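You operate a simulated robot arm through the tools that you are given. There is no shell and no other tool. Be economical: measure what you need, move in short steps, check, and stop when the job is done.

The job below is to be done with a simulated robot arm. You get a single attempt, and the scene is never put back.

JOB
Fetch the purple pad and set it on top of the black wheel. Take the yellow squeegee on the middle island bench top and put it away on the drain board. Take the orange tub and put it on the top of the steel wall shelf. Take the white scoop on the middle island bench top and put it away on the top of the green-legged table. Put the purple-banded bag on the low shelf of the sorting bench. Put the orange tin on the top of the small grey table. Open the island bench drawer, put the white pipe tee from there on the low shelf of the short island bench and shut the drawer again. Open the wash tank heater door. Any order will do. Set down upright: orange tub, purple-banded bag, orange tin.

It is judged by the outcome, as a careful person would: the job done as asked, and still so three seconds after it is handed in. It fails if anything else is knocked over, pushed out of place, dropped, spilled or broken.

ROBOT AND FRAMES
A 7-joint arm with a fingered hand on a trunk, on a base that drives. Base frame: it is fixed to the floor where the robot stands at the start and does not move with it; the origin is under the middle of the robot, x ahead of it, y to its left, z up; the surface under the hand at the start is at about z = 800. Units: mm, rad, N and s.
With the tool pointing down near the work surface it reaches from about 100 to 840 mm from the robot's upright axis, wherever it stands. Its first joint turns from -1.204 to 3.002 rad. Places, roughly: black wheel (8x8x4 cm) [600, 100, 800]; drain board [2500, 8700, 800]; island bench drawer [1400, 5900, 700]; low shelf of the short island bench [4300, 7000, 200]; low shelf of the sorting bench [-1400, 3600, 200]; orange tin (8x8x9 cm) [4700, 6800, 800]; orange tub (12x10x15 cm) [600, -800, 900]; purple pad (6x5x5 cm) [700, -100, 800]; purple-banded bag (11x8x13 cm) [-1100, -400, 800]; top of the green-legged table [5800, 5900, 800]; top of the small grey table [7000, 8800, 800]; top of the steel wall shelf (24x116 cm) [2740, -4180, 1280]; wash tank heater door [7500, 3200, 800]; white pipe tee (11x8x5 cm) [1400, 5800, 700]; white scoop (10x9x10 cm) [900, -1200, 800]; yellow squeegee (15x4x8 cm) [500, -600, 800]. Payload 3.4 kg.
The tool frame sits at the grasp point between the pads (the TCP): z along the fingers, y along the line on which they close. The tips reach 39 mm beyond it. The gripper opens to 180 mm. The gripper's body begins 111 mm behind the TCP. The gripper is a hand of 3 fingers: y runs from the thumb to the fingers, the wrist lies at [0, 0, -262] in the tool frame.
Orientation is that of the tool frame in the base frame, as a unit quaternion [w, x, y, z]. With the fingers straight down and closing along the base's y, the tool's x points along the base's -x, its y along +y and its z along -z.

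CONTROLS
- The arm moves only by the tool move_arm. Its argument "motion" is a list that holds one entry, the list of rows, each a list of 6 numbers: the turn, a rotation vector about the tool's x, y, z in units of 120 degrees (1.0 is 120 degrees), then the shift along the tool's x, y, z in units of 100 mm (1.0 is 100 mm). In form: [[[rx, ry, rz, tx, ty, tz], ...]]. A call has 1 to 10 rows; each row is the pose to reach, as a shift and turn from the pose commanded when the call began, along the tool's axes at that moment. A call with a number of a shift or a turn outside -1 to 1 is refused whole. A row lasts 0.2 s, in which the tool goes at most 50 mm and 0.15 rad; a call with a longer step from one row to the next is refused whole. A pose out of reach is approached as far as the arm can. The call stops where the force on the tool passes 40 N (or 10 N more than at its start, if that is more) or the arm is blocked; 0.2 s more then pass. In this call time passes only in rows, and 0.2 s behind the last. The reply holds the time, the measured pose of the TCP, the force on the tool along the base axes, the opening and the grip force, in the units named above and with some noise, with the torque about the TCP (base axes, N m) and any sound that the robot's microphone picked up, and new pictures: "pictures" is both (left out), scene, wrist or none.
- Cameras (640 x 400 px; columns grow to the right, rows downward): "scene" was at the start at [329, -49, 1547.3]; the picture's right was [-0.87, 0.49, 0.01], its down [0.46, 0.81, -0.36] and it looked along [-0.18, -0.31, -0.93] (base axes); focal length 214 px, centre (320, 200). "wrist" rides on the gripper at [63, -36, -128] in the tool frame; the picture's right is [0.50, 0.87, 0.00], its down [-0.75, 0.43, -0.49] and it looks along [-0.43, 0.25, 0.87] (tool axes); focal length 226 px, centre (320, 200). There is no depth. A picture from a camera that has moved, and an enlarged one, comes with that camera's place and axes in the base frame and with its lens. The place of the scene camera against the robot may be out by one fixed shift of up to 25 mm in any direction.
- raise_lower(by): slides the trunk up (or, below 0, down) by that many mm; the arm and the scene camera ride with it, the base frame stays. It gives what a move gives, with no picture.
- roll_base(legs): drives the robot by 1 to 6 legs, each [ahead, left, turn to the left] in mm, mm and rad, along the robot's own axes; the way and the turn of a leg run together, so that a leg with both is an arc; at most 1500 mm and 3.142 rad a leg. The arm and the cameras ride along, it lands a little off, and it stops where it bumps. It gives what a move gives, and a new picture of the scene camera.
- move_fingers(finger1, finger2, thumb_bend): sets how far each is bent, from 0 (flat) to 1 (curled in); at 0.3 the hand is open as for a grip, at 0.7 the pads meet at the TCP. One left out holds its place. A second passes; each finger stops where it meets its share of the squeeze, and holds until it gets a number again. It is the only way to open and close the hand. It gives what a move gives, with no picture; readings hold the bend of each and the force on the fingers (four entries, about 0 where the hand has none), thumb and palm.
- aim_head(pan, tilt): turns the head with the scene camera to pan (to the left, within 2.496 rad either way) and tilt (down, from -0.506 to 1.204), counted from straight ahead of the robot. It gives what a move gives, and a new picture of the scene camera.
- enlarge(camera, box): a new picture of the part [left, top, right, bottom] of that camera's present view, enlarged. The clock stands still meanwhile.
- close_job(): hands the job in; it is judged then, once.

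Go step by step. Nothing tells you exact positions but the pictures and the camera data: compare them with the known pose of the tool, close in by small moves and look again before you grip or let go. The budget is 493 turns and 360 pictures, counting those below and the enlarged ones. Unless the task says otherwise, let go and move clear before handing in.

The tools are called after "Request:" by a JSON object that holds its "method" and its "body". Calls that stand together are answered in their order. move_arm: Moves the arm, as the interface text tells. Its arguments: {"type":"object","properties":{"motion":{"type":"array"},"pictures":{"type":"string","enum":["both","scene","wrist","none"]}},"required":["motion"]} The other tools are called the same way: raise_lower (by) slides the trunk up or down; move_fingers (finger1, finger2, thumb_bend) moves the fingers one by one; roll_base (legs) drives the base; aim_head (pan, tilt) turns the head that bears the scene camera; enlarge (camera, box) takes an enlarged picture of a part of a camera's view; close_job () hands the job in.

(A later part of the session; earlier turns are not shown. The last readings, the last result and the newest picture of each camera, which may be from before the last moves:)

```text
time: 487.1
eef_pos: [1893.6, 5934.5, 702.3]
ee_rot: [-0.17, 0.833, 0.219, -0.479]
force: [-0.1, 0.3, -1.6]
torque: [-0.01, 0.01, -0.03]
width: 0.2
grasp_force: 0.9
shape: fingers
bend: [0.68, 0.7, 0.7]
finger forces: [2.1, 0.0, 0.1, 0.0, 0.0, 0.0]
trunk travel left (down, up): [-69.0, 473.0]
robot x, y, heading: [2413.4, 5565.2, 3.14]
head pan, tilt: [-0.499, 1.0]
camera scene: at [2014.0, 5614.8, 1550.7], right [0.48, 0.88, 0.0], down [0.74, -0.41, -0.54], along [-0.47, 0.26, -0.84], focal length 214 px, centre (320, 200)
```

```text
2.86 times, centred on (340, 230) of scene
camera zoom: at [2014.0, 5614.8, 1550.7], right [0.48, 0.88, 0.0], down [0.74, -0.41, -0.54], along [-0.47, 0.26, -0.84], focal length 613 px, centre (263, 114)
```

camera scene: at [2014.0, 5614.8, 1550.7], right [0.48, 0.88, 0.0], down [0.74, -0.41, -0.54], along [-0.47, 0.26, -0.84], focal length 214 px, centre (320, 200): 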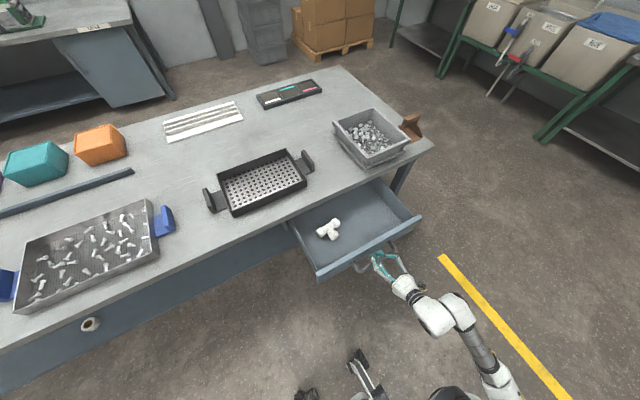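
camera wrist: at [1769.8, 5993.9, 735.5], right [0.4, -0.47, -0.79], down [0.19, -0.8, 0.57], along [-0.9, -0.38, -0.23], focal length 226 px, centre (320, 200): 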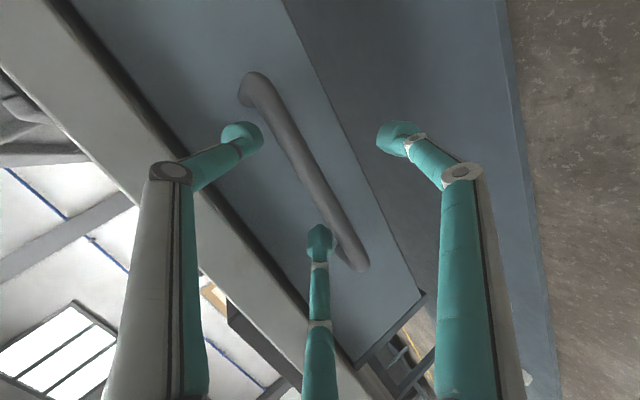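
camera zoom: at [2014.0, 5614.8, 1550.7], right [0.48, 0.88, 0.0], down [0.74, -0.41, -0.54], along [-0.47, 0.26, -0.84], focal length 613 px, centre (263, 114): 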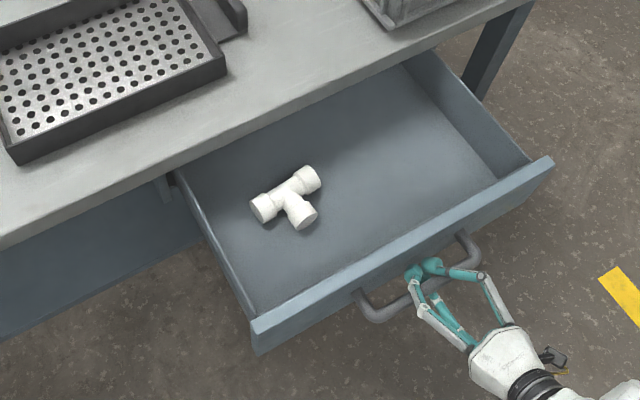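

Request:
{"method": "move_fingers", "body": {"finger1": 0.45, "finger2": 0.45, "thumb_bend": 0.45}}

Request:
{"method": "roll_base", "body": {"legs": [[-150, 0, 0]]}}

Request:
{"method": "raise_lower", "body": {"by": 250}}

Request:
{"method": "enlarge", "body": {"camera": "scene", "box": [200, 100, 440, 280]}}

```text
time: 488.1
eef_pos: [1893.4, 5936.7, 701.6]
ee_rot: [-0.172, 0.835, 0.217, -0.476]
force: [0.0, 0.2, -0.7]
torque: [-0.05, -0.01, -0.03]
width: 91.9
grasp_force: 0.0
shape: fingers
bend: [0.45, 0.45, 0.45]
finger forces: [0.1, 0.0, 0.0, 0.0, 0.0, 0.1]
trunk travel left (down, up): [-69.0, 473.0]
robot x, y, heading: [2418.3, 5563.6, 3.141]
head pan, tilt: [-0.499, 1.0]
```

```text
time: 489.5
eef_pos: [2046.6, 5935.7, 702.9]
ee_rot: [-0.171, 0.834, 0.216, -0.478]
force: [0.2, -1.0, 0.3]
torque: [-0.01, -0.01, -0.01]
width: 92.3
grasp_force: 0.1
shape: fingers
bend: [0.45, 0.45, 0.45]
finger forces: [0.1, 0.1, 0.0, 0.0, 0.0, 0.0]
trunk travel left (down, up): [-69.0, 473.0]
robot x, y, heading: [2569.6, 5566.8, 3.137]
head pan, tilt: [-0.499, 1.0]
camera scene: at [2167.9, 5614.4, 1550.9], right [0.48, 0.88, 0.0], down [0.74, -0.41, -0.54], along [-0.47, 0.26, -0.84], focal length 214 px, centre (320, 200)
```

scene: 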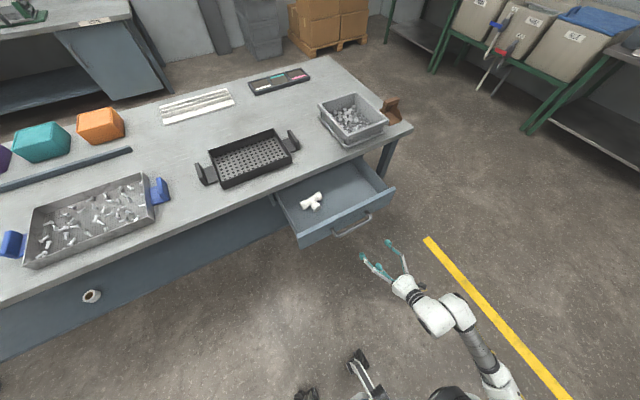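

```text
time: 492.1
eef_pos: [2058.1, 5935.2, 1023.4]
ee_rot: [-0.188, 0.797, 0.205, -0.536]
force: [0.3, 0.7, 0.4]
torque: [-0.01, 0.03, -0.02]
width: 92.3
grasp_force: 0.0
shape: fingers
bend: [0.45, 0.45, 0.45]
finger forces: [0.0, 0.0, 0.0, 0.0, 0.0, 0.0]
trunk travel left (down, up): [-319.0, 223.0]
robot x, y, heading: [2568.8, 5565.3, 3.133]
head pan, tilt: [-0.499, 1.0]
```

```text
2.22 times, centred on (320, 190) of scene
camera zoom: at [2497.5, 5614.6, 1845.2], right [0.48, 0.88, 0.0], down [0.74, -0.41, -0.54], along [-0.47, 0.26, -0.84], focal length 477 px, centre (320, 222)
```

zoom: 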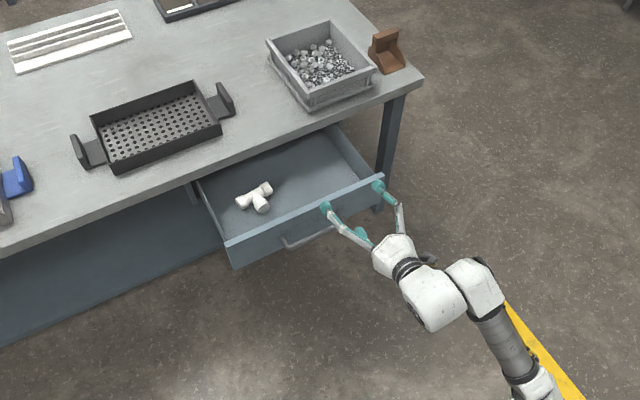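

The tee is near (1690,5855). I bring the hand to point down, ready to pull the drawer a bit more from inside.

Request:
{"method": "move_arm", "body": {"motion": [[[-0.051, 0.0245, -0.042, 0, 0, 0], [-0.102, 0.049, -0.084, 0, 0, 0], [-0.153, 0.0735, -0.125, 0, 0, 0], [-0.204, 0.098, -0.167, 0, 0, 0], [-0.255, 0.1225, -0.208, 0, 0, 0], [-0.306, 0.147, -0.25, 0, 0, 0], [-0.357, 0.171, -0.292, 0, 0, 0], [-0.408, 0.196, -0.334, 0, 0, 0], [-0.459, 0.22, -0.375, 0, 0, 0], [-0.508, 0.243, -0.415, 0, 0, 0]]], "pictures": "none"}}

Request:
{"method": "move_arm", "body": {"motion": [[[-0.0345, 0.017, -0.0285, 0, 0, 0], [-0.0345, 0.017, -0.0285, 0, 0, 0]]], "pictures": "wrist"}}

```text
time: 494.3
eef_pos: [2058.2, 5933.2, 1023.3]
ee_rot: [-0.011, 0.727, 0.685, -0.038]
force: [0.1, -0.5, 0.8]
torque: [0.01, -0.02, 0.03]
width: 92.5
grasp_force: 0.1
shape: fingers
bend: [0.45, 0.45, 0.45]
finger forces: [0.0, 0.0, 0.0, 0.1, 0.1, 0.0]
trunk travel left (down, up): [-319.0, 223.0]
robot x, y, heading: [2568.0, 5562.5, 3.136]
head pan, tilt: [-0.499, 1.0]
```

```text
time: 494.9
eef_pos: [2059.5, 5932.8, 1023.9]
ee_rot: [0.0, 0.707, 0.707, -0.001]
force: [-0.3, -0.8, 0.0]
torque: [0.02, -0.01, 0.01]
width: 92.2
grasp_force: 0.1
shape: fingers
bend: [0.45, 0.45, 0.45]
finger forces: [0.0, 0.0, 0.0, 0.1, 0.1, 0.0]
trunk travel left (down, up): [-319.0, 223.0]
robot x, y, heading: [2563.9, 5569.4, 3.136]
head pan, tilt: [-0.499, 1.0]
camera wrist: at [2024.4, 5996.8, 1152.6], right [0.87, 0.5, 0.0], down [0.44, -0.75, 0.49], along [0.24, -0.43, -0.87], focal length 226 px, centre (320, 200)
```

wrist: 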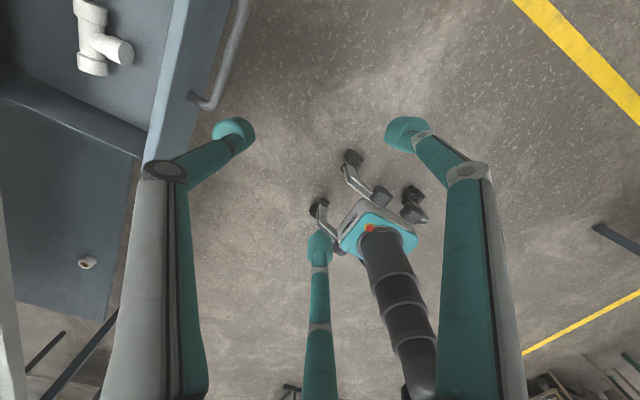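

Request:
{"method": "move_fingers", "body": {"finger1": 0.7, "finger2": 0.7, "thumb_bend": 0.7}}

Request:
{"method": "roll_base", "body": {"legs": [[275, -80, 0]]}}

Request:
{"method": "raise_lower", "body": {"by": -200}}

Request:
{"method": "move_arm", "body": {"motion": [[[0, 0, 0, 0, 0, 0], [0, 0, 0, 0, 0, 0]]], "pictures": "both"}}

```text
time: 495.9
eef_pos: [2057.4, 5933.4, 1023.3]
ee_rot: [0.0, 0.708, 0.706, -0.002]
force: [-1.0, 0.5, 0.3]
torque: [-0.02, 0.02, 0.02]
width: 0.0
grasp_force: 0.1
shape: fingers
bend: [0.7, 0.7, 0.7]
finger forces: [0.0, 0.1, 0.0, 0.0, 0.1, 0.1]
trunk travel left (down, up): [-319.0, 223.0]
robot x, y, heading: [2568.8, 5565.8, 3.142]
head pan, tilt: [-0.499, 1.0]
```

```text
time: 497.8
eef_pos: [1788.8, 6011.1, 1025.5]
ee_rot: [-0.003, 0.708, 0.706, 0.001]
force: [-0.3, -0.2, -0.2]
torque: [0.05, 0.0, -0.02]
width: 0.2
grasp_force: 0.0
shape: fingers
bend: [0.7, 0.7, 0.7]
finger forces: [0.0, 0.0, 0.0, 0.0, 0.0, 0.0]
trunk travel left (down, up): [-319.0, 223.0]
robot x, y, heading: [2294.4, 5649.9, 3.14]
head pan, tilt: [-0.499, 1.0]
camera scene: at [2224.5, 5691.6, 1845.2], right [0.48, 0.88, 0.0], down [0.74, -0.41, -0.54], along [-0.47, 0.26, -0.84], focal length 214 px, centre (320, 200)
```

scene: 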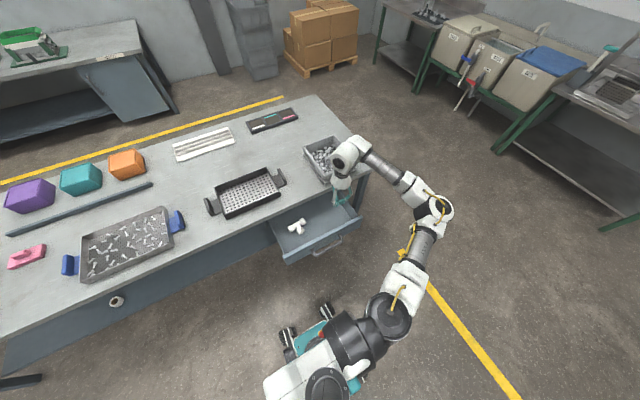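

```text
time: 500.0
eef_pos: [1791.4, 6011.4, 826.2]
ee_rot: [-0.004, 0.707, 0.707, -0.001]
force: [-0.1, -0.1, 0.6]
torque: [0.0, 0.01, 0.04]
width: 0.1
grasp_force: 0.1
shape: fingers
bend: [0.7, 0.7, 0.7]
finger forces: [0.0, 0.0, 0.1, 0.0, 0.0, 0.0]
trunk travel left (down, up): [-119.0, 423.0]
robot x, y, heading: [2297.8, 5649.6, 3.137]
head pan, tilt: [-0.499, 1.0]
```

```text
time: 500.6
eef_pos: [1792.2, 6011.4, 825.5]
ee_rot: [-0.002, 0.708, 0.707, -0.001]
force: [0.0, -0.5, 0.3]
torque: [0.01, -0.02, 0.04]
width: 0.0
grasp_force: 0.0
shape: fingers
bend: [0.7, 0.7, 0.7]
finger forces: [0.0, 0.0, 0.0, 0.0, 0.1, 0.0]
trunk travel left (down, up): [-119.0, 423.0]
robot x, y, heading: [2300.4, 5645.6, 3.135]
head pan, tilt: [-0.499, 1.0]
camera scene: at [1981.4, 5698.0, 1620.8], right [0.48, 0.88, 0.0], down [0.74, -0.41, -0.53], along [-0.47, 0.26, -0.84], focal length 214 px, centre (320, 200)
camera wrist: at [1756.5, 6073.8, 954.6], right [0.87, 0.5, 0.0], down [0.44, -0.76, 0.49], along [0.24, -0.42, -0.87], focal length 226 px, centre (320, 200)
```

scene: 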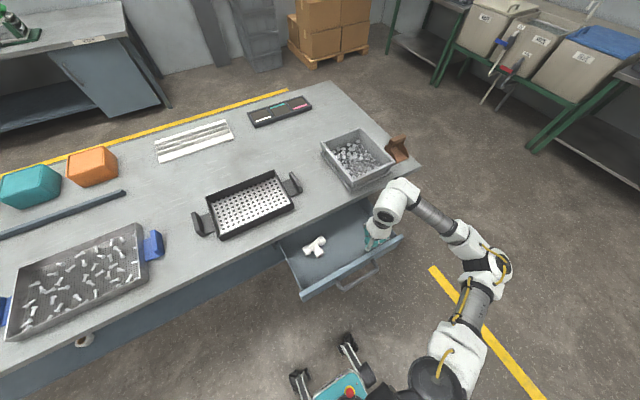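
wrist: 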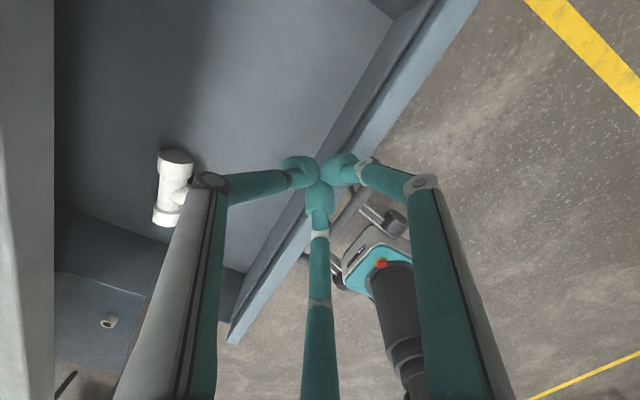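

Request:
{"method": "move_arm", "body": {"motion": [[[0, 0, 0, 0, -0.35, 0], [0, 0, 0, 0, -0.35, 0.4], [0, 0, 0, 0, -0.35, 0.85], [0, 0, 0, 0, -0.35, 0.85]]], "pictures": "wrist"}}

```text
time: 501.6
eef_pos: [1757.5, 6011.3, 739.7]
ee_rot: [-0.003, 0.708, 0.706, 0.0]
force: [-0.5, -0.2, 0.3]
torque: [-0.01, 0.02, -0.01]
width: 0.0
grasp_force: 0.0
shape: fingers
bend: [0.7, 0.7, 0.7]
finger forces: [0.0, 0.0, 0.1, 0.0, 0.0, 0.0]
trunk travel left (down, up): [-119.0, 423.0]
robot x, y, heading: [2299.9, 5643.6, 3.139]
head pan, tilt: [-0.499, 1.0]
camera wrist: at [1721.9, 6074.3, 869.3], right [0.87, 0.5, 0.0], down [0.44, -0.76, 0.49], along [0.24, -0.42, -0.87], focal length 226 px, centre (320, 200)
```

wrist: 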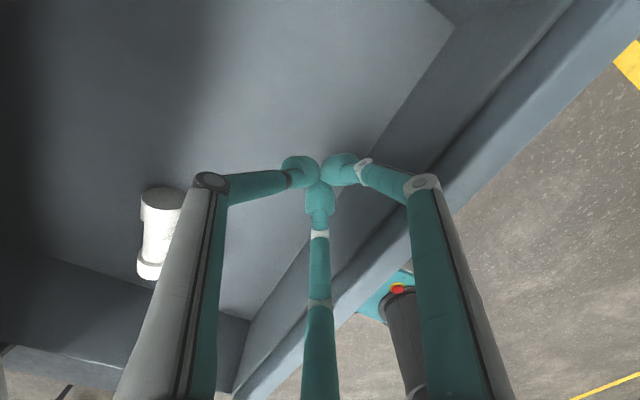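

Request:
{"method": "roll_base", "body": {"legs": [[-120, 0, 0]]}}

Request:
{"method": "enlarge", "body": {"camera": "wrist", "box": [0, 0, 640, 400]}}

```text
time: 502.8
eef_pos: [1876.5, 6011.1, 741.0]
ee_rot: [-0.003, 0.709, 0.706, -0.001]
force: [-0.1, -0.4, 0.6]
torque: [0.03, 0.02, -0.03]
width: 0.0
grasp_force: 0.0
shape: fingers
bend: [0.7, 0.7, 0.7]
finger forces: [0.0, 0.0, 0.1, 0.0, 0.0, 0.0]
trunk travel left (down, up): [-119.0, 423.0]
robot x, y, heading: [2413.6, 5648.3, 3.131]
head pan, tilt: [-0.499, 1.0]
camera scene: at [2100.4, 5697.9, 1621.1], right [0.48, 0.87, 0.0], down [0.74, -0.41, -0.54], along [-0.47, 0.26, -0.84], focal length 214 px, centre (320, 200)
```

scene: 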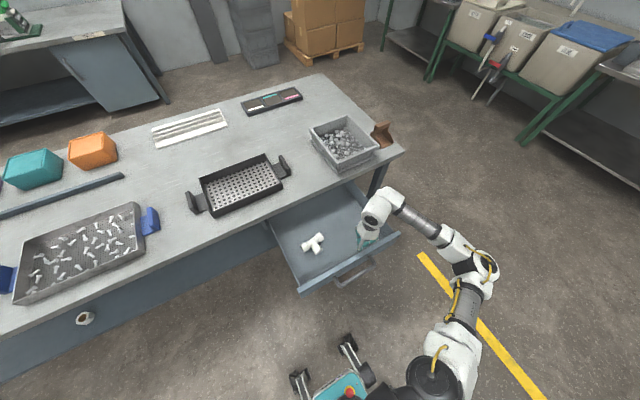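

```text
1.00 times, centred on (320, 200) of wrist (not enlarged: the box is as wide or as high as the picture)
camera zoom: at [1841.0, 6074.8, 869.8], right [0.87, 0.5, 0.0], down [0.43, -0.76, 0.49], along [0.24, -0.42, -0.87], focal length 226 px, centre (320, 200)
```

zoom: 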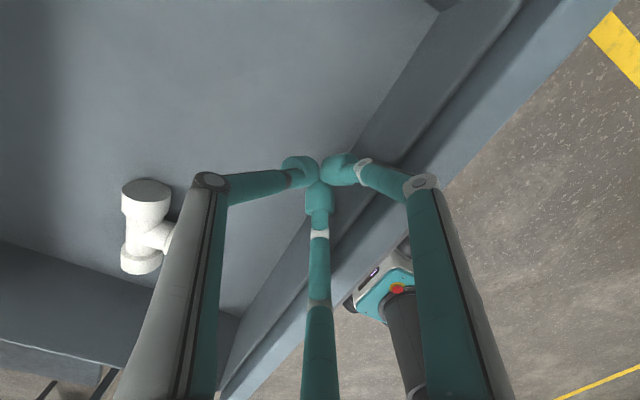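

The drawer is now far enough out. I rise, open the hand, and go over the tee.

Request:
{"method": "raise_lower", "body": {"by": 150}}

Request:
{"method": "move_fingers", "body": {"finger1": 0.38, "finger2": 0.38, "thumb_bend": 0.38}}

Request:
{"method": "roll_base", "body": {"legs": [[125, 146, 0]]}}

Request:
{"method": "move_arm", "body": {"motion": [[[0, 0, 0, 0, 0, 0], [0, 0, 0, 0, 0, 0], [0, 0, 0, 0, 0, 0]]], "pictures": "wrist"}}

```text
time: 504.6
eef_pos: [1878.3, 6009.5, 893.3]
ee_rot: [-0.005, 0.708, 0.706, 0.0]
force: [-0.4, -1.7, -0.1]
torque: [0.02, 0.0, 0.01]
width: 0.0
grasp_force: 0.0
shape: fingers
bend: [0.7, 0.7, 0.7]
finger forces: [0.0, 0.0, 0.1, 0.1, 0.1, 0.0]
trunk travel left (down, up): [-269.0, 273.0]
robot x, y, heading: [2413.2, 5644.3, 3.137]
head pan, tilt: [-0.499, 1.0]
```

```text
time: 505.6
eef_pos: [1878.1, 6008.5, 893.9]
ee_rot: [-0.006, 0.708, 0.706, 0.001]
force: [0.5, -0.2, 0.1]
torque: [0.0, 0.06, -0.03]
width: 120.1
grasp_force: 0.1
shape: fingers
bend: [0.38, 0.38, 0.38]
finger forces: [0.0, 0.0, 0.1, 0.0, 0.0, 0.1]
trunk travel left (down, up): [-269.0, 273.0]
robot x, y, heading: [2416.6, 5643.8, 3.138]
head pan, tilt: [-0.499, 1.0]
```

```text
time: 507.1
eef_pos: [1750.0, 5866.7, 893.2]
ee_rot: [-0.006, 0.709, 0.705, 0.001]
force: [-0.3, -0.1, 0.7]
torque: [0.01, -0.03, 0.02]
width: 120.2
grasp_force: 0.0
shape: fingers
bend: [0.38, 0.38, 0.38]
finger forces: [0.0, 0.0, 0.0, 0.0, 0.0, 0.0]
trunk travel left (down, up): [-269.0, 273.0]
robot x, y, heading: [2288.0, 5501.7, 3.129]
head pan, tilt: [-0.499, 1.0]
camera scene: at [2172.9, 5556.6, 1794.1], right [0.49, 0.87, 0.0], down [0.74, -0.41, -0.53], along [-0.47, 0.26, -0.85], focal length 214 px, centre (320, 200)
```

scene: 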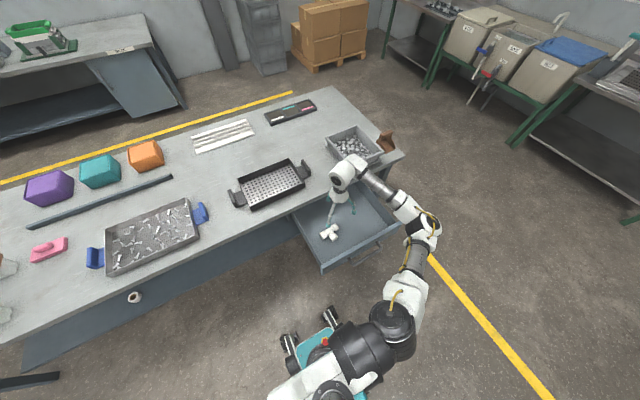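

```text
time: 507.9
eef_pos: [1752.5, 5862.5, 896.7]
ee_rot: [-0.009, 0.709, 0.705, 0.001]
force: [-0.5, 0.7, 0.6]
torque: [0.01, 0.02, 0.0]
width: 120.3
grasp_force: 0.0
shape: fingers
bend: [0.38, 0.38, 0.38]
finger forces: [0.0, 0.1, 0.1, 0.0, 0.0, 0.0]
trunk travel left (down, up): [-269.0, 273.0]
robot x, y, heading: [2287.3, 5500.9, 3.134]
head pan, tilt: [-0.499, 1.0]
camera wrist: at [1717.6, 5924.4, 1026.3], right [0.87, 0.49, 0.0], down [0.44, -0.76, 0.48], along [0.24, -0.42, -0.88], focal length 226 px, centre (320, 200)
```

wrist: 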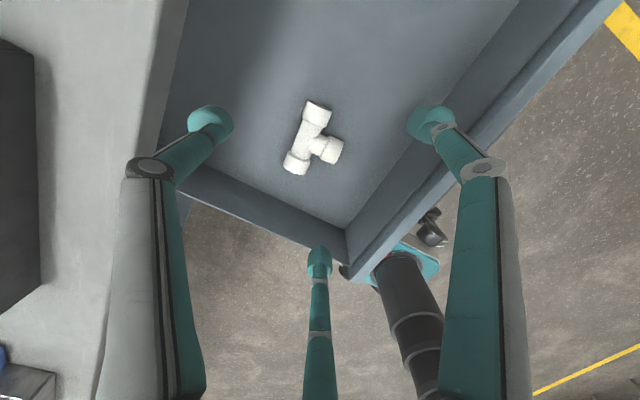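

Request:
{"method": "move_fingers", "body": {"finger1": 0.42, "finger2": 0.42, "thumb_bend": 0.42}}

Request:
{"method": "move_arm", "body": {"motion": [[[0, 0, 0, -0.2, -0.1, 0.3], [0, 0, 0, -0.2, -0.1, 0.7], [0, 0, 0, -0.2, -0.1, 1.0], [0, 0, 0, -0.2, -0.1, 1.0]]], "pictures": "wrist"}}

```text
time: 508.9
eef_pos: [1752.5, 5861.0, 897.3]
ee_rot: [-0.008, 0.709, 0.705, 0.001]
force: [0.2, -0.2, -0.1]
torque: [0.0, 0.01, 0.02]
width: 105.3
grasp_force: 0.1
shape: fingers
bend: [0.42, 0.42, 0.42]
finger forces: [0.0, 0.1, 0.1, 0.1, 0.0, 0.0]
trunk travel left (down, up): [-269.0, 273.0]
robot x, y, heading: [2287.3, 5503.7, 3.131]
head pan, tilt: [-0.499, 1.0]
```

```text
time: 509.9
eef_pos: [1741.0, 5844.8, 797.0]
ee_rot: [-0.008, 0.709, 0.705, 0.001]
force: [0.6, 0.3, -0.2]
torque: [-0.02, -0.02, -0.01]
width: 105.2
grasp_force: 0.1
shape: fingers
bend: [0.42, 0.42, 0.42]
finger forces: [0.1, 0.1, 0.0, 0.0, 0.1, 0.0]
trunk travel left (down, up): [-269.0, 273.0]
robot x, y, heading: [2286.7, 5501.9, 3.133]
head pan, tilt: [-0.499, 1.0]
camera wrist: at [1707.3, 5907.0, 926.4], right [0.87, 0.49, 0.0], down [0.44, -0.76, 0.48], along [0.23, -0.42, -0.88], focal length 226 px, centre (320, 200)
```

wrist: 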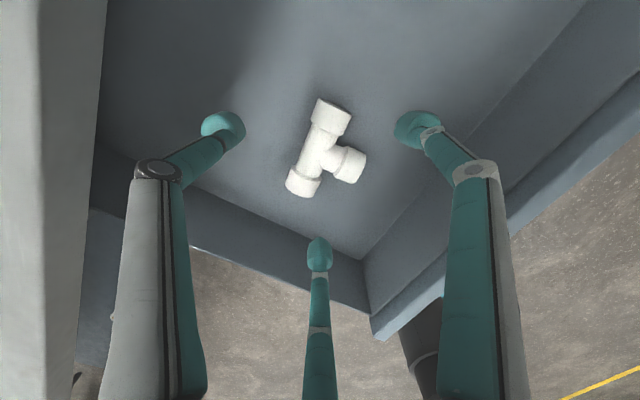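

Request:
{"method": "move_arm", "body": {"motion": [[[0, 0, 0, -0.02, -0.02, 0.35], [0, 0, 0, -0.02, -0.02, 0.7], [0, 0, 0, -0.02, -0.02, 0.96]]], "pictures": "none"}}

Request:
{"method": "move_fingers", "body": {"finger1": 0.7, "finger2": 0.7, "thumb_bend": 0.7}}

Request:
{"method": "move_arm", "body": {"motion": [[[0, 0, 0, 0, 0, -0.1], [0, 0, 0, 0, 0, -0.2], [0, 0, 0, 0, 0, -0.3]]], "pictures": "wrist"}}

```text
time: 510.8
eef_pos: [1737.5, 5843.3, 700.8]
ee_rot: [-0.01, 0.709, 0.705, 0.002]
force: [-0.2, 1.1, -0.3]
torque: [0.01, -0.02, -0.01]
width: 105.2
grasp_force: 0.0
shape: fingers
bend: [0.42, 0.42, 0.42]
finger forces: [0.0, 0.2, 0.1, 0.1, 0.1, 0.1]
trunk travel left (down, up): [-269.0, 273.0]
robot x, y, heading: [2287.0, 5502.4, 3.135]
head pan, tilt: [-0.499, 1.0]
```

```text
time: 511.8
eef_pos: [1739.4, 5844.3, 700.0]
ee_rot: [-0.009, 0.709, 0.705, 0.001]
force: [0.0, 0.8, 0.8]
torque: [-0.01, -0.04, 0.0]
width: 36.9
grasp_force: 15.7
shape: fingers
bend: [0.6, 0.58, 0.61]
finger forces: [8.1, 9.6, 0.0, 0.1, 13.0, 0.1]
trunk travel left (down, up): [-269.0, 273.0]
robot x, y, heading: [2287.5, 5500.9, 3.131]
head pan, tilt: [-0.499, 1.0]
```

```text
time: 512.5
eef_pos: [1739.6, 5842.4, 730.5]
ee_rot: [-0.009, 0.708, 0.706, 0.001]
force: [0.1, -0.7, -0.3]
torque: [-0.01, 0.02, 0.01]
width: 36.8
grasp_force: 15.3
shape: fingers
bend: [0.6, 0.58, 0.61]
finger forces: [8.2, 9.6, 0.1, 0.0, 13.0, 0.0]
trunk travel left (down, up): [-269.0, 273.0]
robot x, y, heading: [2283.8, 5500.6, 3.136]
head pan, tilt: [-0.499, 1.0]
camera wrist: at [1705.2, 5905.1, 860.8], right [0.87, 0.5, 0.0], down [0.44, -0.76, 0.48], along [0.24, -0.42, -0.88], focal length 226 px, centre (320, 200)
```

wrist: 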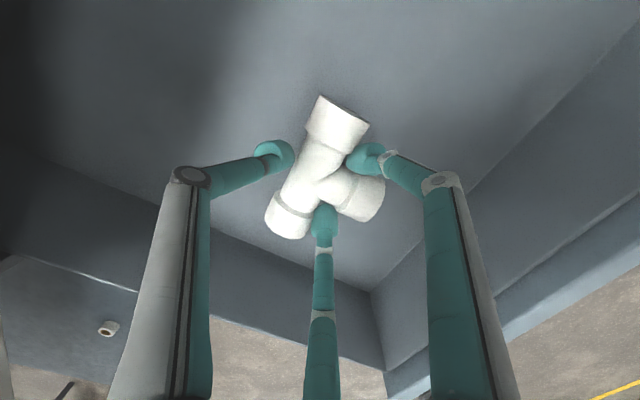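

The tee is firmly held. I lift it clear, back off and drive to the short island bench.

Request:
{"method": "raise_lower", "body": {"by": 200}}

Request:
{"method": "roll_base", "body": {"legs": [[-350, 0, 0], [0, 0, -1.57], [0, 0, -1.565], [0, 1500, 0], [700, 0, 0]]}}

Request:
{"method": "aim_head", "body": {"pan": -0.4, "tilt": 0.7}}

```text
time: 514.7
eef_pos: [1737.7, 5842.2, 929.9]
ee_rot: [-0.007, 0.709, 0.705, 0.001]
force: [-0.8, -0.1, -0.6]
torque: [0.0, -0.02, -0.01]
width: 37.0
grasp_force: 14.9
shape: fingers
bend: [0.6, 0.58, 0.61]
finger forces: [8.2, 9.6, 0.0, 0.0, 12.9, 0.0]
trunk travel left (down, up): [-469.0, 73.0]
robot x, y, heading: [2286.9, 5501.2, 3.129]
head pan, tilt: [-0.499, 1.0]
```

```text
time: 535.1
eef_pos: [3883.5, 6647.6, 929.5]
ee_rot: [-0.002, -0.703, 0.711, -0.008]
force: [-0.4, -0.5, -1.3]
torque: [0.02, -0.03, -0.01]
width: 36.1
grasp_force: 14.1
shape: fingers
bend: [0.6, 0.58, 0.62]
finger forces: [8.0, 7.8, 0.0, 0.0, 12.1, 0.0]
trunk travel left (down, up): [-469.0, 73.0]
robot x, y, heading: [3339.1, 6990.8, -0.017]
head pan, tilt: [-0.499, 1.0]
camera scene: at [3390.4, 6953.9, 1994.9], right [-0.49, -0.87, 0.0], down [-0.73, 0.42, -0.54], along [0.47, -0.26, -0.84], focal length 214 px, centre (320, 200)
```

scene: 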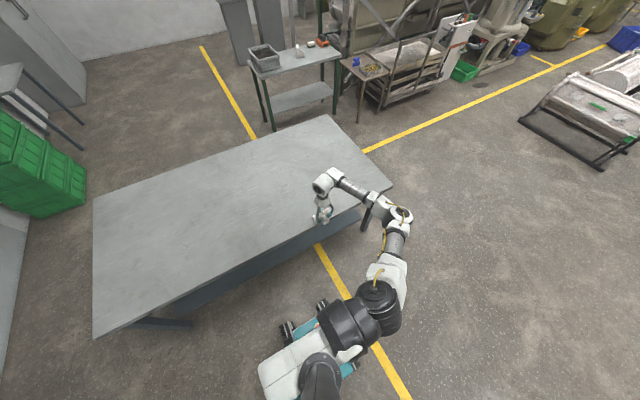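

```text
time: 535.9
eef_pos: [3882.1, 6651.8, 933.2]
ee_rot: [-0.003, -0.703, 0.711, -0.01]
force: [0.4, -0.5, 0.2]
torque: [-0.02, 0.0, -0.02]
width: 36.4
grasp_force: 13.5
shape: fingers
bend: [0.6, 0.58, 0.62]
finger forces: [8.1, 7.9, 0.1, 0.0, 12.1, 0.0]
trunk travel left (down, up): [-469.0, 73.0]
robot x, y, heading: [3338.8, 6993.2, -0.019]
head pan, tilt: [-0.4, 0.7]
camera scene: at [3407.2, 6956.4, 2018.2], right [-0.4, -0.91, 0.0], down [-0.59, 0.26, -0.76], along [0.7, -0.31, -0.65], focal length 214 px, centre (320, 200)
```

scene: 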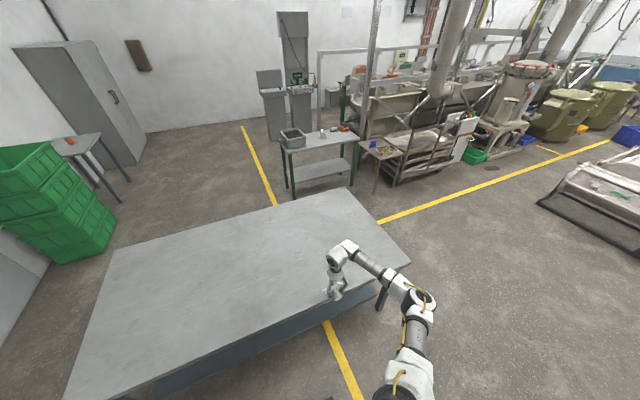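

The bench edge is near x=3915. I back off, lower the trunk, and pitch the hand forward to reach the low shelf.

Request:
{"method": "roll_base", "body": {"legs": [[-260, 0, 0.018]]}}

Request:
{"method": "raise_lower", "body": {"by": -400}}

Request:
{"method": "move_arm", "body": {"motion": [[[0.06, 0, 0, 0, 0, 0.2], [0.12, 0, 0, 0, 0, 0.4], [0.18, 0, 0, 0, 0, 0.6], [0.24, 0, 0, 0, 0, 0.8], [0.3, 0, 0, 0, 0, 1.0], [0.36, 0, 0, 0, 0, 1.0]]], "pictures": "wrist"}}

Request:
{"method": "aim_head", "body": {"pan": -0.4, "tilt": 1.0}}

```text
time: 537.8
eef_pos: [3624.2, 6663.7, 932.6]
ee_rot: [0.003, 0.708, -0.706, 0.011]
force: [-1.1, -0.5, 0.7]
torque: [-0.03, -0.03, 0.02]
width: 36.1
grasp_force: 14.5
shape: fingers
bend: [0.6, 0.58, 0.62]
finger forces: [8.1, 7.9, 0.1, 0.0, 12.1, 0.0]
trunk travel left (down, up): [-469.0, 73.0]
robot x, y, heading: [3078.0, 6990.8, 0.0]
head pan, tilt: [-0.4, 0.7]
camera scene: at [3145.3, 6959.7, 2018.3], right [-0.39, -0.92, 0.0], down [-0.59, 0.26, -0.76], along [0.7, -0.3, -0.65], focal length 214 px, centre (320, 200)
```

scene: 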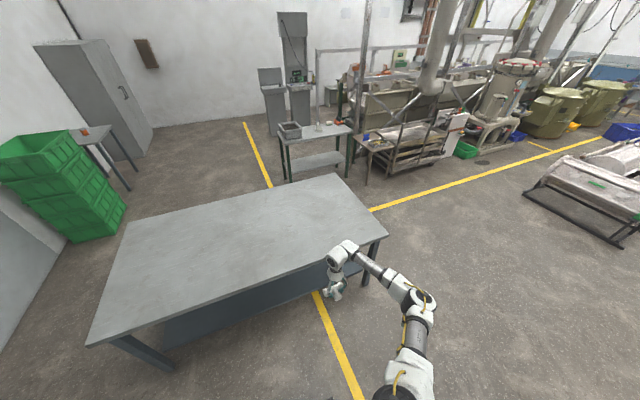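

```text
time: 541.6
eef_pos: [3623.1, 6667.5, 535.6]
ee_rot: [0.002, 0.708, -0.706, 0.013]
force: [0.2, -0.7, -1.1]
torque: [-0.02, -0.03, 0.0]
width: 35.8
grasp_force: 14.8
shape: fingers
bend: [0.6, 0.58, 0.62]
finger forces: [8.3, 8.1, 0.1, 0.0, 12.1, 0.0]
trunk travel left (down, up): [-69.0, 473.0]
robot x, y, heading: [3077.2, 6995.6, -0.003]
head pan, tilt: [-0.4, 0.7]
```

```text
time: 543.0
eef_pos: [3624.4, 6664.9, 435.8]
ee_rot: [-0.259, 0.66, -0.65, 0.273]
force: [0.7, -0.3, -0.7]
torque: [0.03, 0.11, 0.02]
width: 36.1
grasp_force: 14.6
shape: fingers
bend: [0.6, 0.58, 0.62]
finger forces: [8.4, 8.2, 0.0, 0.0, 11.8, 0.1]
trunk travel left (down, up): [-69.0, 473.0]
robot x, y, heading: [3072.6, 6996.0, -0.002]
head pan, tilt: [-0.4, 0.7]
camera wrist: at [3560.9, 6606.4, 555.6], right [-0.62, -0.52, -0.59], down [-0.66, 0.75, 0.03], along [0.43, 0.41, -0.81], focal length 226 px, centre (320, 200)
```

wrist: 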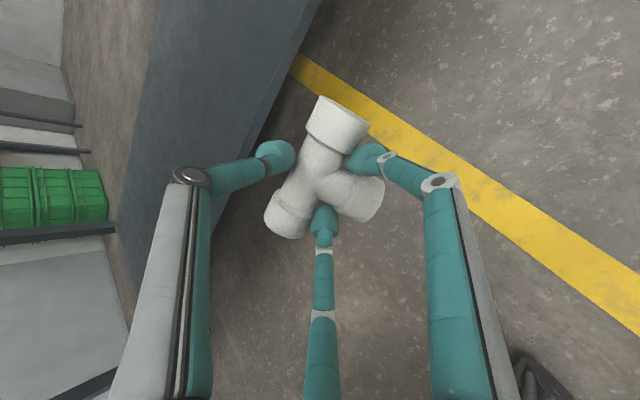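

```text
time: 543.8
eef_pos: [3624.3, 6664.4, 435.4]
ee_rot: [-0.259, 0.66, -0.65, 0.271]
force: [-0.1, 0.7, -0.9]
torque: [-0.01, 0.02, 0.02]
width: 35.9
grasp_force: 13.9
shape: fingers
bend: [0.6, 0.58, 0.62]
finger forces: [8.6, 8.2, 0.1, 0.0, 11.8, 0.1]
trunk travel left (down, up): [-69.0, 473.0]
robot x, y, heading: [3077.5, 6996.0, -0.006]
head pan, tilt: [-0.4, 1.0]
camera scene: at [3507.2, 6966.7, 1550.5], right [-0.39, -0.92, 0.0], down [-0.78, 0.33, -0.54], along [0.49, -0.21, -0.84], focal length 214 px, centre (320, 200)
```

scene: 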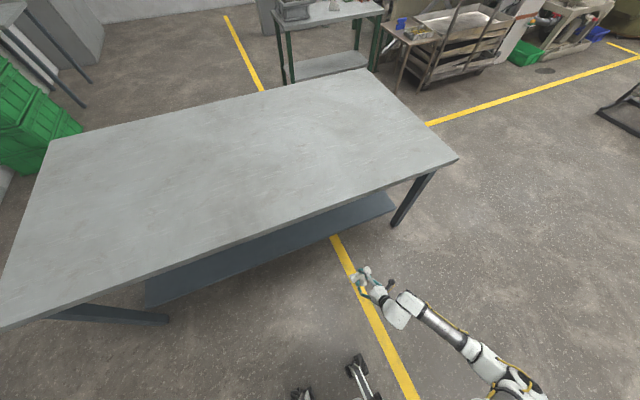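

The shelf's front edge is near x=4030, z=200. I lower a bit more and drive the hand in under the bench.

Request:
{"method": "move_arm", "body": {"motion": [[[0, 0, 0, 0, 0.25, 0.26], [0, 0, 0, 0, 0.5, 0.52], [0, 0, 0, 0, 0.72, 0.75]]], "pictures": "none"}}

Request:
{"method": "roll_base", "body": {"legs": [[440, 0, 0]]}}

Request:
{"method": "move_arm", "body": {"motion": [[[0, 0, 0, 0, 0, 0], [0, 0, 0, 0, 0, 0]]], "pictures": "wrist"}}

```text
time: 544.6
eef_pos: [3623.5, 6659.0, 329.4]
ee_rot: [-0.258, 0.659, -0.652, 0.272]
force: [0.2, 0.6, -0.9]
torque: [0.01, 0.06, -0.01]
width: 35.9
grasp_force: 14.2
shape: fingers
bend: [0.6, 0.58, 0.62]
finger forces: [8.6, 8.3, 0.0, 0.0, 11.5, 0.1]
trunk travel left (down, up): [-69.0, 473.0]
robot x, y, heading: [3075.8, 6996.2, -0.002]
head pan, tilt: [-0.4, 1.0]
```

```text
time: 547.2
eef_pos: [4050.8, 6659.0, 328.0]
ee_rot: [-0.258, 0.659, -0.652, 0.272]
force: [-0.2, 0.8, -1.1]
torque: [0.01, 0.01, -0.04]
width: 35.5
grasp_force: 14.2
shape: fingers
bend: [0.6, 0.58, 0.62]
finger forces: [8.5, 8.2, 0.0, 0.0, 11.6, 0.0]
trunk travel left (down, up): [-69.0, 473.0]
robot x, y, heading: [3501.9, 6992.9, 0.001]
head pan, tilt: [-0.4, 1.0]
camera scene: at [3934.6, 6966.9, 1550.5], right [-0.39, -0.92, 0.0], down [-0.78, 0.33, -0.54], along [0.49, -0.21, -0.84], focal length 214 px, centre (320, 200)
```

scene: 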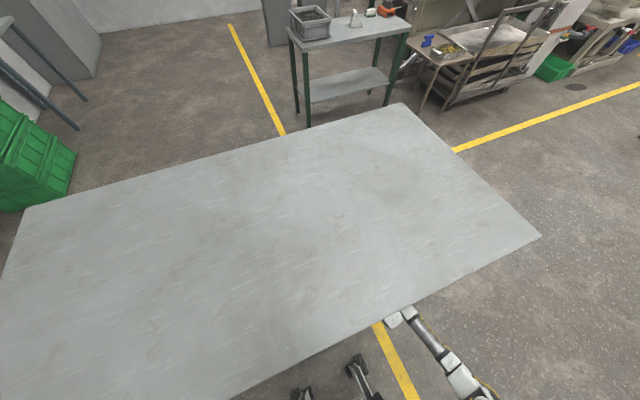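

```text
time: 547.8
eef_pos: [4049.0, 6659.9, 331.6]
ee_rot: [-0.256, 0.659, -0.652, 0.274]
force: [0.5, -1.0, -1.1]
torque: [-0.05, 0.01, 0.0]
width: 36.0
grasp_force: 14.3
shape: fingers
bend: [0.6, 0.58, 0.62]
finger forces: [8.5, 8.2, 0.0, 0.0, 11.7, 0.0]
trunk travel left (down, up): [-69.0, 473.0]
robot x, y, heading: [3502.1, 6995.5, -0.0]
head pan, tilt: [-0.4, 1.0]
camera wrist: at [3987.5, 6601.9, 451.2], right [-0.62, -0.52, -0.59], down [-0.66, 0.75, 0.03], along [0.43, 0.41, -0.81], focal length 226 px, centre (320, 200)
```

wrist: 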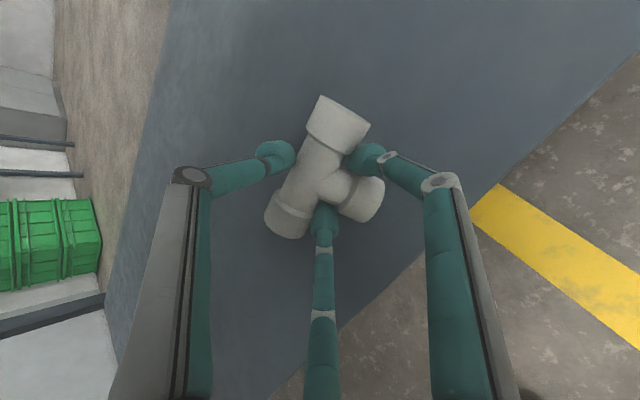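

Request:
{"method": "roll_base", "body": {"legs": [[70, 0, 0]]}}

Request:
{"method": "move_arm", "body": {"motion": [[[0, 0, 0, 0, 0.14, 0.143], [0, 0, 0, 0, 0.28, 0.286]]], "pictures": "none"}}

Request:
{"method": "move_arm", "body": {"motion": [[[0, 0, 0, 0, 0.035, 0.036], [0, 0, 0, 0, 0.07, 0.07], [0, 0, 0, 0, 0.1, 0.103]]], "pictures": "none"}}

```text
time: 548.8
eef_pos: [4122.2, 6660.8, 332.0]
ee_rot: [-0.257, 0.659, -0.651, 0.275]
force: [-0.2, 0.2, -1.0]
torque: [0.02, 0.04, -0.02]
width: 35.9
grasp_force: 13.5
shape: fingers
bend: [0.6, 0.58, 0.62]
finger forces: [8.4, 8.3, 0.0, 0.0, 11.7, 0.1]
trunk travel left (down, up): [-69.0, 473.0]
robot x, y, heading: [3574.7, 6997.6, -0.004]
head pan, tilt: [-0.4, 1.0]
camera scene: at [4006.1, 6967.4, 1550.4], right [-0.39, -0.92, 0.0], down [-0.78, 0.33, -0.54], along [0.49, -0.21, -0.84], focal length 214 px, centre (320, 200)
```

scene: 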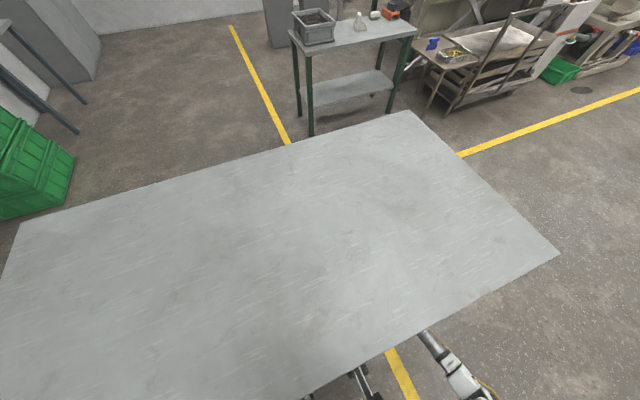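

```text
time: 549.4
eef_pos: [4125.4, 6660.7, 300.7]
ee_rot: [-0.26, 0.658, -0.649, 0.281]
force: [3.2, -2.2, 19.4]
torque: [0.1, -0.4, -0.06]
width: 36.2
grasp_force: 19.8
shape: fingers
bend: [0.64, 0.62, 0.58]
finger forces: [9.1, 10.9, 0.0, 0.1, 20.2, 0.0]
trunk travel left (down, up): [-69.0, 473.0]
robot x, y, heading: [3569.9, 6994.5, -0.004]
head pan, tilt: [-0.4, 1.0]
```

```text
time: 550.2
eef_pos: [4123.4, 6660.1, 285.4]
ee_rot: [-0.26, 0.658, -0.649, 0.279]
force: [7.2, -0.8, 26.9]
torque: [0.17, -0.21, -0.05]
width: 39.7
grasp_force: 26.8
shape: fingers
bend: [0.65, 0.62, 0.56]
finger forces: [12.3, 13.9, 0.0, 0.0, 26.8, 0.0]
trunk travel left (down, up): [-69.0, 473.0]
robot x, y, heading: [3574.6, 6993.0, -0.003]
head pan, tilt: [-0.4, 1.0]
```

Request:
{"method": "enlarge", "body": {"camera": "wrist", "box": [160, 40, 480, 280]}}

```text
1.67 times, centred on (320, 160) of wrist
camera zoom: at [4059.6, 6601.8, 403.3], right [-0.61, -0.52, -0.59], down [-0.66, 0.75, 0.02], along [0.44, 0.4, -0.8], focal length 377 px, centre (320, 267)
```

zoom: 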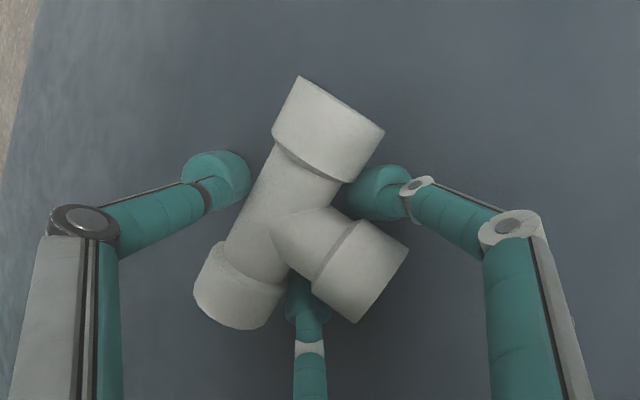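

Request:
{"method": "move_fingers", "body": {"thumb_bend": 0.3}}

Request:
{"method": "move_fingers", "body": {"finger1": 0.42, "finger2": 0.42}}

Request:
{"method": "move_arm", "body": {"motion": [[[0, 0, 0, 0, 0, -0.2], [0, 0, 0, 0, 0, -0.5], [0, 0, 0, 0, 0, -0.9]]], "pictures": "wrist"}}

```text
time: 551.2
eef_pos: [4121.1, 6659.6, 280.8]
ee_rot: [-0.257, 0.66, -0.65, 0.276]
force: [0.3, -0.2, -1.0]
torque: [-0.03, 0.05, 0.0]
width: 89.7
grasp_force: 7.9
shape: fingers
bend: [0.63, 0.61, 0.3]
finger forces: [7.9, 8.2, 0.0, 0.0, 0.1, 0.0]
trunk travel left (down, up): [-69.0, 473.0]
robot x, y, heading: [3575.2, 6994.8, 0.003]
head pan, tilt: [-0.4, 1.0]
```

```text
time: 552.2
eef_pos: [4122.3, 6659.1, 281.6]
ee_rot: [-0.258, 0.659, -0.65, 0.277]
force: [0.1, -1.1, 17.6]
torque: [-0.05, -0.2, -0.09]
width: 120.1
grasp_force: 8.9
shape: fingers
bend: [0.45, 0.48, 0.3]
finger forces: [7.4, 9.7, 0.1, 0.0, 0.0, 0.0]
trunk travel left (down, up): [-69.0, 473.0]
robot x, y, heading: [3574.0, 6996.8, 0.0]
head pan, tilt: [-0.4, 1.0]
```

```text
time: 553.0
eef_pos: [4057.7, 6662.5, 344.1]
ee_rot: [-0.257, 0.661, -0.65, 0.275]
force: [-0.1, -0.4, 0.0]
torque: [0.0, 0.01, 0.01]
width: 128.8
grasp_force: 0.1
shape: fingers
bend: [0.42, 0.42, 0.3]
finger forces: [0.0, 0.0, 0.0, 0.0, 0.0, 0.1]
trunk travel left (down, up): [-69.0, 473.0]
robot x, y, heading: [3575.3, 6990.5, 0.002]
head pan, tilt: [-0.4, 1.0]
camera wrist: at [3993.9, 6603.6, 463.4], right [-0.62, -0.52, -0.59], down [-0.66, 0.75, 0.03], along [0.43, 0.4, -0.81], focal length 226 px, centre (320, 200)
```

wrist: 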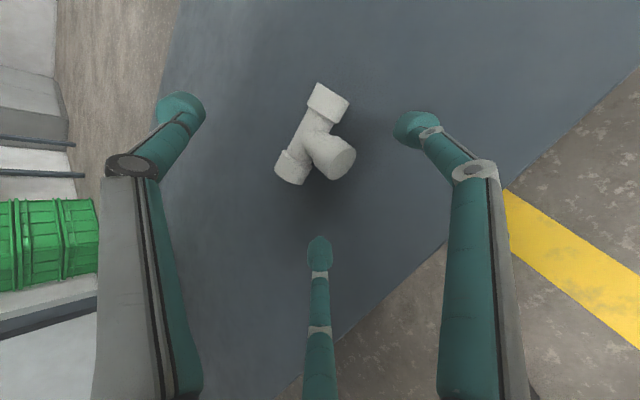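

The tee lies on the shelf. I withdraw, then return to shut the drawer with a closed fist.

Request:
{"method": "roll_base", "body": {"legs": [[-480, 0, 0]]}}

Request:
{"method": "raise_lower", "body": {"by": 330}}

Request:
{"method": "move_fingers", "body": {"finger1": 0.7, "finger2": 0.7, "thumb_bend": 0.7}}

Request:
{"method": "roll_base", "body": {"legs": [[0, 0, 1.57], [0, 0, 1.57], [480, 0, 0], [0, 1390, 0]]}}

Request:
{"method": "aim_head", "body": {"pan": -0.5, "tilt": 0.85}}

```text
time: 555.9
eef_pos: [3579.2, 6662.8, 343.3]
ee_rot: [-0.257, 0.661, -0.649, 0.276]
force: [-0.5, 0.0, 0.8]
torque: [0.01, -0.01, 0.01]
width: 128.7
grasp_force: 0.0
shape: fingers
bend: [0.42, 0.42, 0.3]
finger forces: [0.0, 0.2, 0.1, 0.1, 0.1, 0.1]
trunk travel left (down, up): [-69.0, 473.0]
robot x, y, heading: [3091.6, 6993.2, 0.003]
head pan, tilt: [-0.4, 1.0]
camera scene: at [3525.5, 6969.1, 1550.9], right [-0.39, -0.92, 0.0], down [-0.78, 0.33, -0.54], along [0.5, -0.21, -0.84], focal length 214 px, centre (320, 200)
```

scene: 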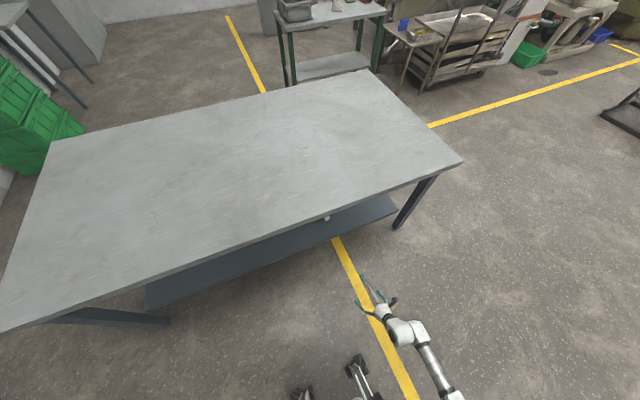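

```text
time: 559.1
eef_pos: [3579.2, 6663.7, 676.1]
ee_rot: [-0.258, 0.66, -0.649, 0.277]
force: [-0.2, -0.1, 1.6]
torque: [0.02, -0.01, 0.03]
width: 128.5
grasp_force: 0.0
shape: fingers
bend: [0.42, 0.42, 0.3]
finger forces: [0.0, 0.0, 0.0, 0.1, 0.1, 0.0]
trunk travel left (down, up): [-399.0, 143.0]
robot x, y, heading: [3095.6, 6991.5, 0.001]
head pan, tilt: [-0.4, 1.0]
```

```text
time: 560.1
eef_pos: [3579.1, 6662.0, 675.9]
ee_rot: [-0.257, 0.661, -0.648, 0.277]
force: [-0.6, 0.0, -0.4]
torque: [0.02, -0.01, -0.01]
width: 0.2
grasp_force: 0.1
shape: fingers
bend: [0.7, 0.7, 0.7]
finger forces: [0.1, 0.0, 0.0, 0.0, 0.0, 0.0]
trunk travel left (down, up): [-399.0, 143.0]
robot x, y, heading: [3098.2, 6995.5, 0.01]
head pan, tilt: [-0.4, 1.0]
```

```text
time: 577.1
eef_pos: [2131.6, 5949.0, 674.7]
ee_rot: [-0.278, 0.651, 0.658, -0.257]
force: [-0.5, 0.1, 0.2]
torque: [-0.01, 0.02, -0.03]
width: 0.0
grasp_force: 0.1
shape: fingers
bend: [0.7, 0.7, 0.7]
finger forces: [0.0, 0.0, 0.0, 0.0, 0.1, 0.0]
trunk travel left (down, up): [-399.0, 143.0]
robot x, y, heading: [2614.7, 5617.3, 3.14]
head pan, tilt: [-0.4, 1.0]
camera scene: at [2579.4, 5659.4, 1925.1], right [0.39, 0.92, -0.01], down [0.77, -0.34, -0.54], along [-0.5, 0.21, -0.84], focal length 214 px, centre (320, 200)
```

scene: 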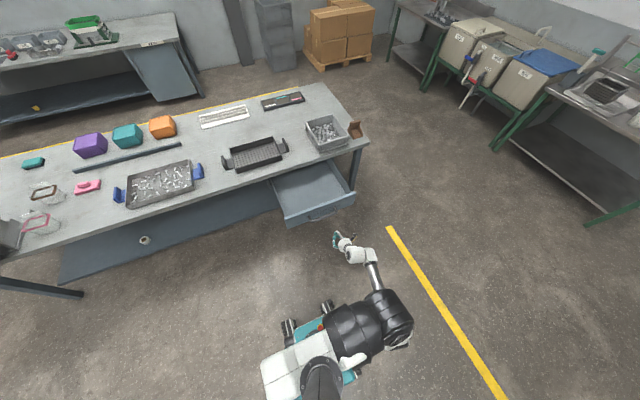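

```text
time: 577.8
eef_pos: [2131.6, 5946.2, 677.5]
ee_rot: [-0.279, 0.65, 0.659, -0.255]
force: [0.2, -0.4, 0.3]
torque: [0.01, -0.01, 0.01]
width: 0.0
grasp_force: 0.0
shape: fingers
bend: [0.7, 0.7, 0.7]
finger forces: [0.1, 0.1, 0.0, 0.1, 0.1, 0.0]
trunk travel left (down, up): [-399.0, 143.0]
robot x, y, heading: [2610.0, 5611.4, 3.136]
head pan, tilt: [-0.499, 0.85]
camera scene: at [2574.9, 5665.8, 1936.2], right [0.48, 0.88, 0.0], down [0.66, -0.37, -0.66], along [-0.58, 0.32, -0.75], focal length 214 px, centre (320, 200)
```

scene: 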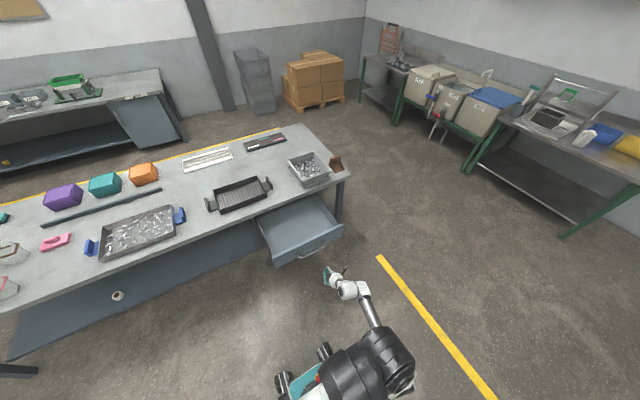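

I roll the hand so its fingertips lead, to avoid the bench edge, then push the drawer shut.

Request:
{"method": "move_arm", "body": {"motion": [[[0, 0, 0.07, 0, 0, 0], [0, 0, 0.14, 0, 0, 0], [0, 0, 0.21, 0, 0, 0], [0, 0, 0.28, 0, 0, 0], [0, 0, 0.35, 0, 0, 0], [0, 0, 0.42, 0, 0, 0], [0, 0, 0.49, 0, 0, 0], [0, 0, 0.56, 0, 0, 0], [0, 0, 0.63, 0, 0, 0], [0, 0, 0.7, 0, 0, 0]]], "pictures": "none"}}

Request:
{"method": "move_arm", "body": {"motion": [[[0, -0.05, 0.05, 0, 0, 0], [0, -0.1, 0.05, 0, 0, 0], [0, -0.13, 0.05, 0, 0, 0]]], "pictures": "none"}}

```text
time: 580.0
eef_pos: [2132.2, 5944.8, 676.9]
ee_rot: [-0.037, 0.924, 0.053, -0.376]
force: [1.5, -0.4, 0.5]
torque: [0.03, 0.0, -0.02]
width: 0.0
grasp_force: 0.0
shape: fingers
bend: [0.7, 0.7, 0.7]
finger forces: [0.0, 0.0, 0.0, 0.0, 0.1, 0.0]
trunk travel left (down, up): [-399.0, 143.0]
robot x, y, heading: [2616.2, 5614.6, 3.141]
head pan, tilt: [-0.499, 0.85]
```

```text
time: 580.8
eef_pos: [2131.6, 5944.6, 677.3]
ee_rot: [-0.01, 0.866, 0.01, -0.5]
force: [0.0, 0.5, -0.9]
torque: [0.02, -0.02, -0.01]
width: 0.0
grasp_force: 0.1
shape: fingers
bend: [0.7, 0.7, 0.7]
finger forces: [0.0, 0.0, 0.0, 0.0, 0.0, 0.1]
trunk travel left (down, up): [-399.0, 143.0]
robot x, y, heading: [2620.1, 5609.3, 3.135]
head pan, tilt: [-0.499, 0.85]
```

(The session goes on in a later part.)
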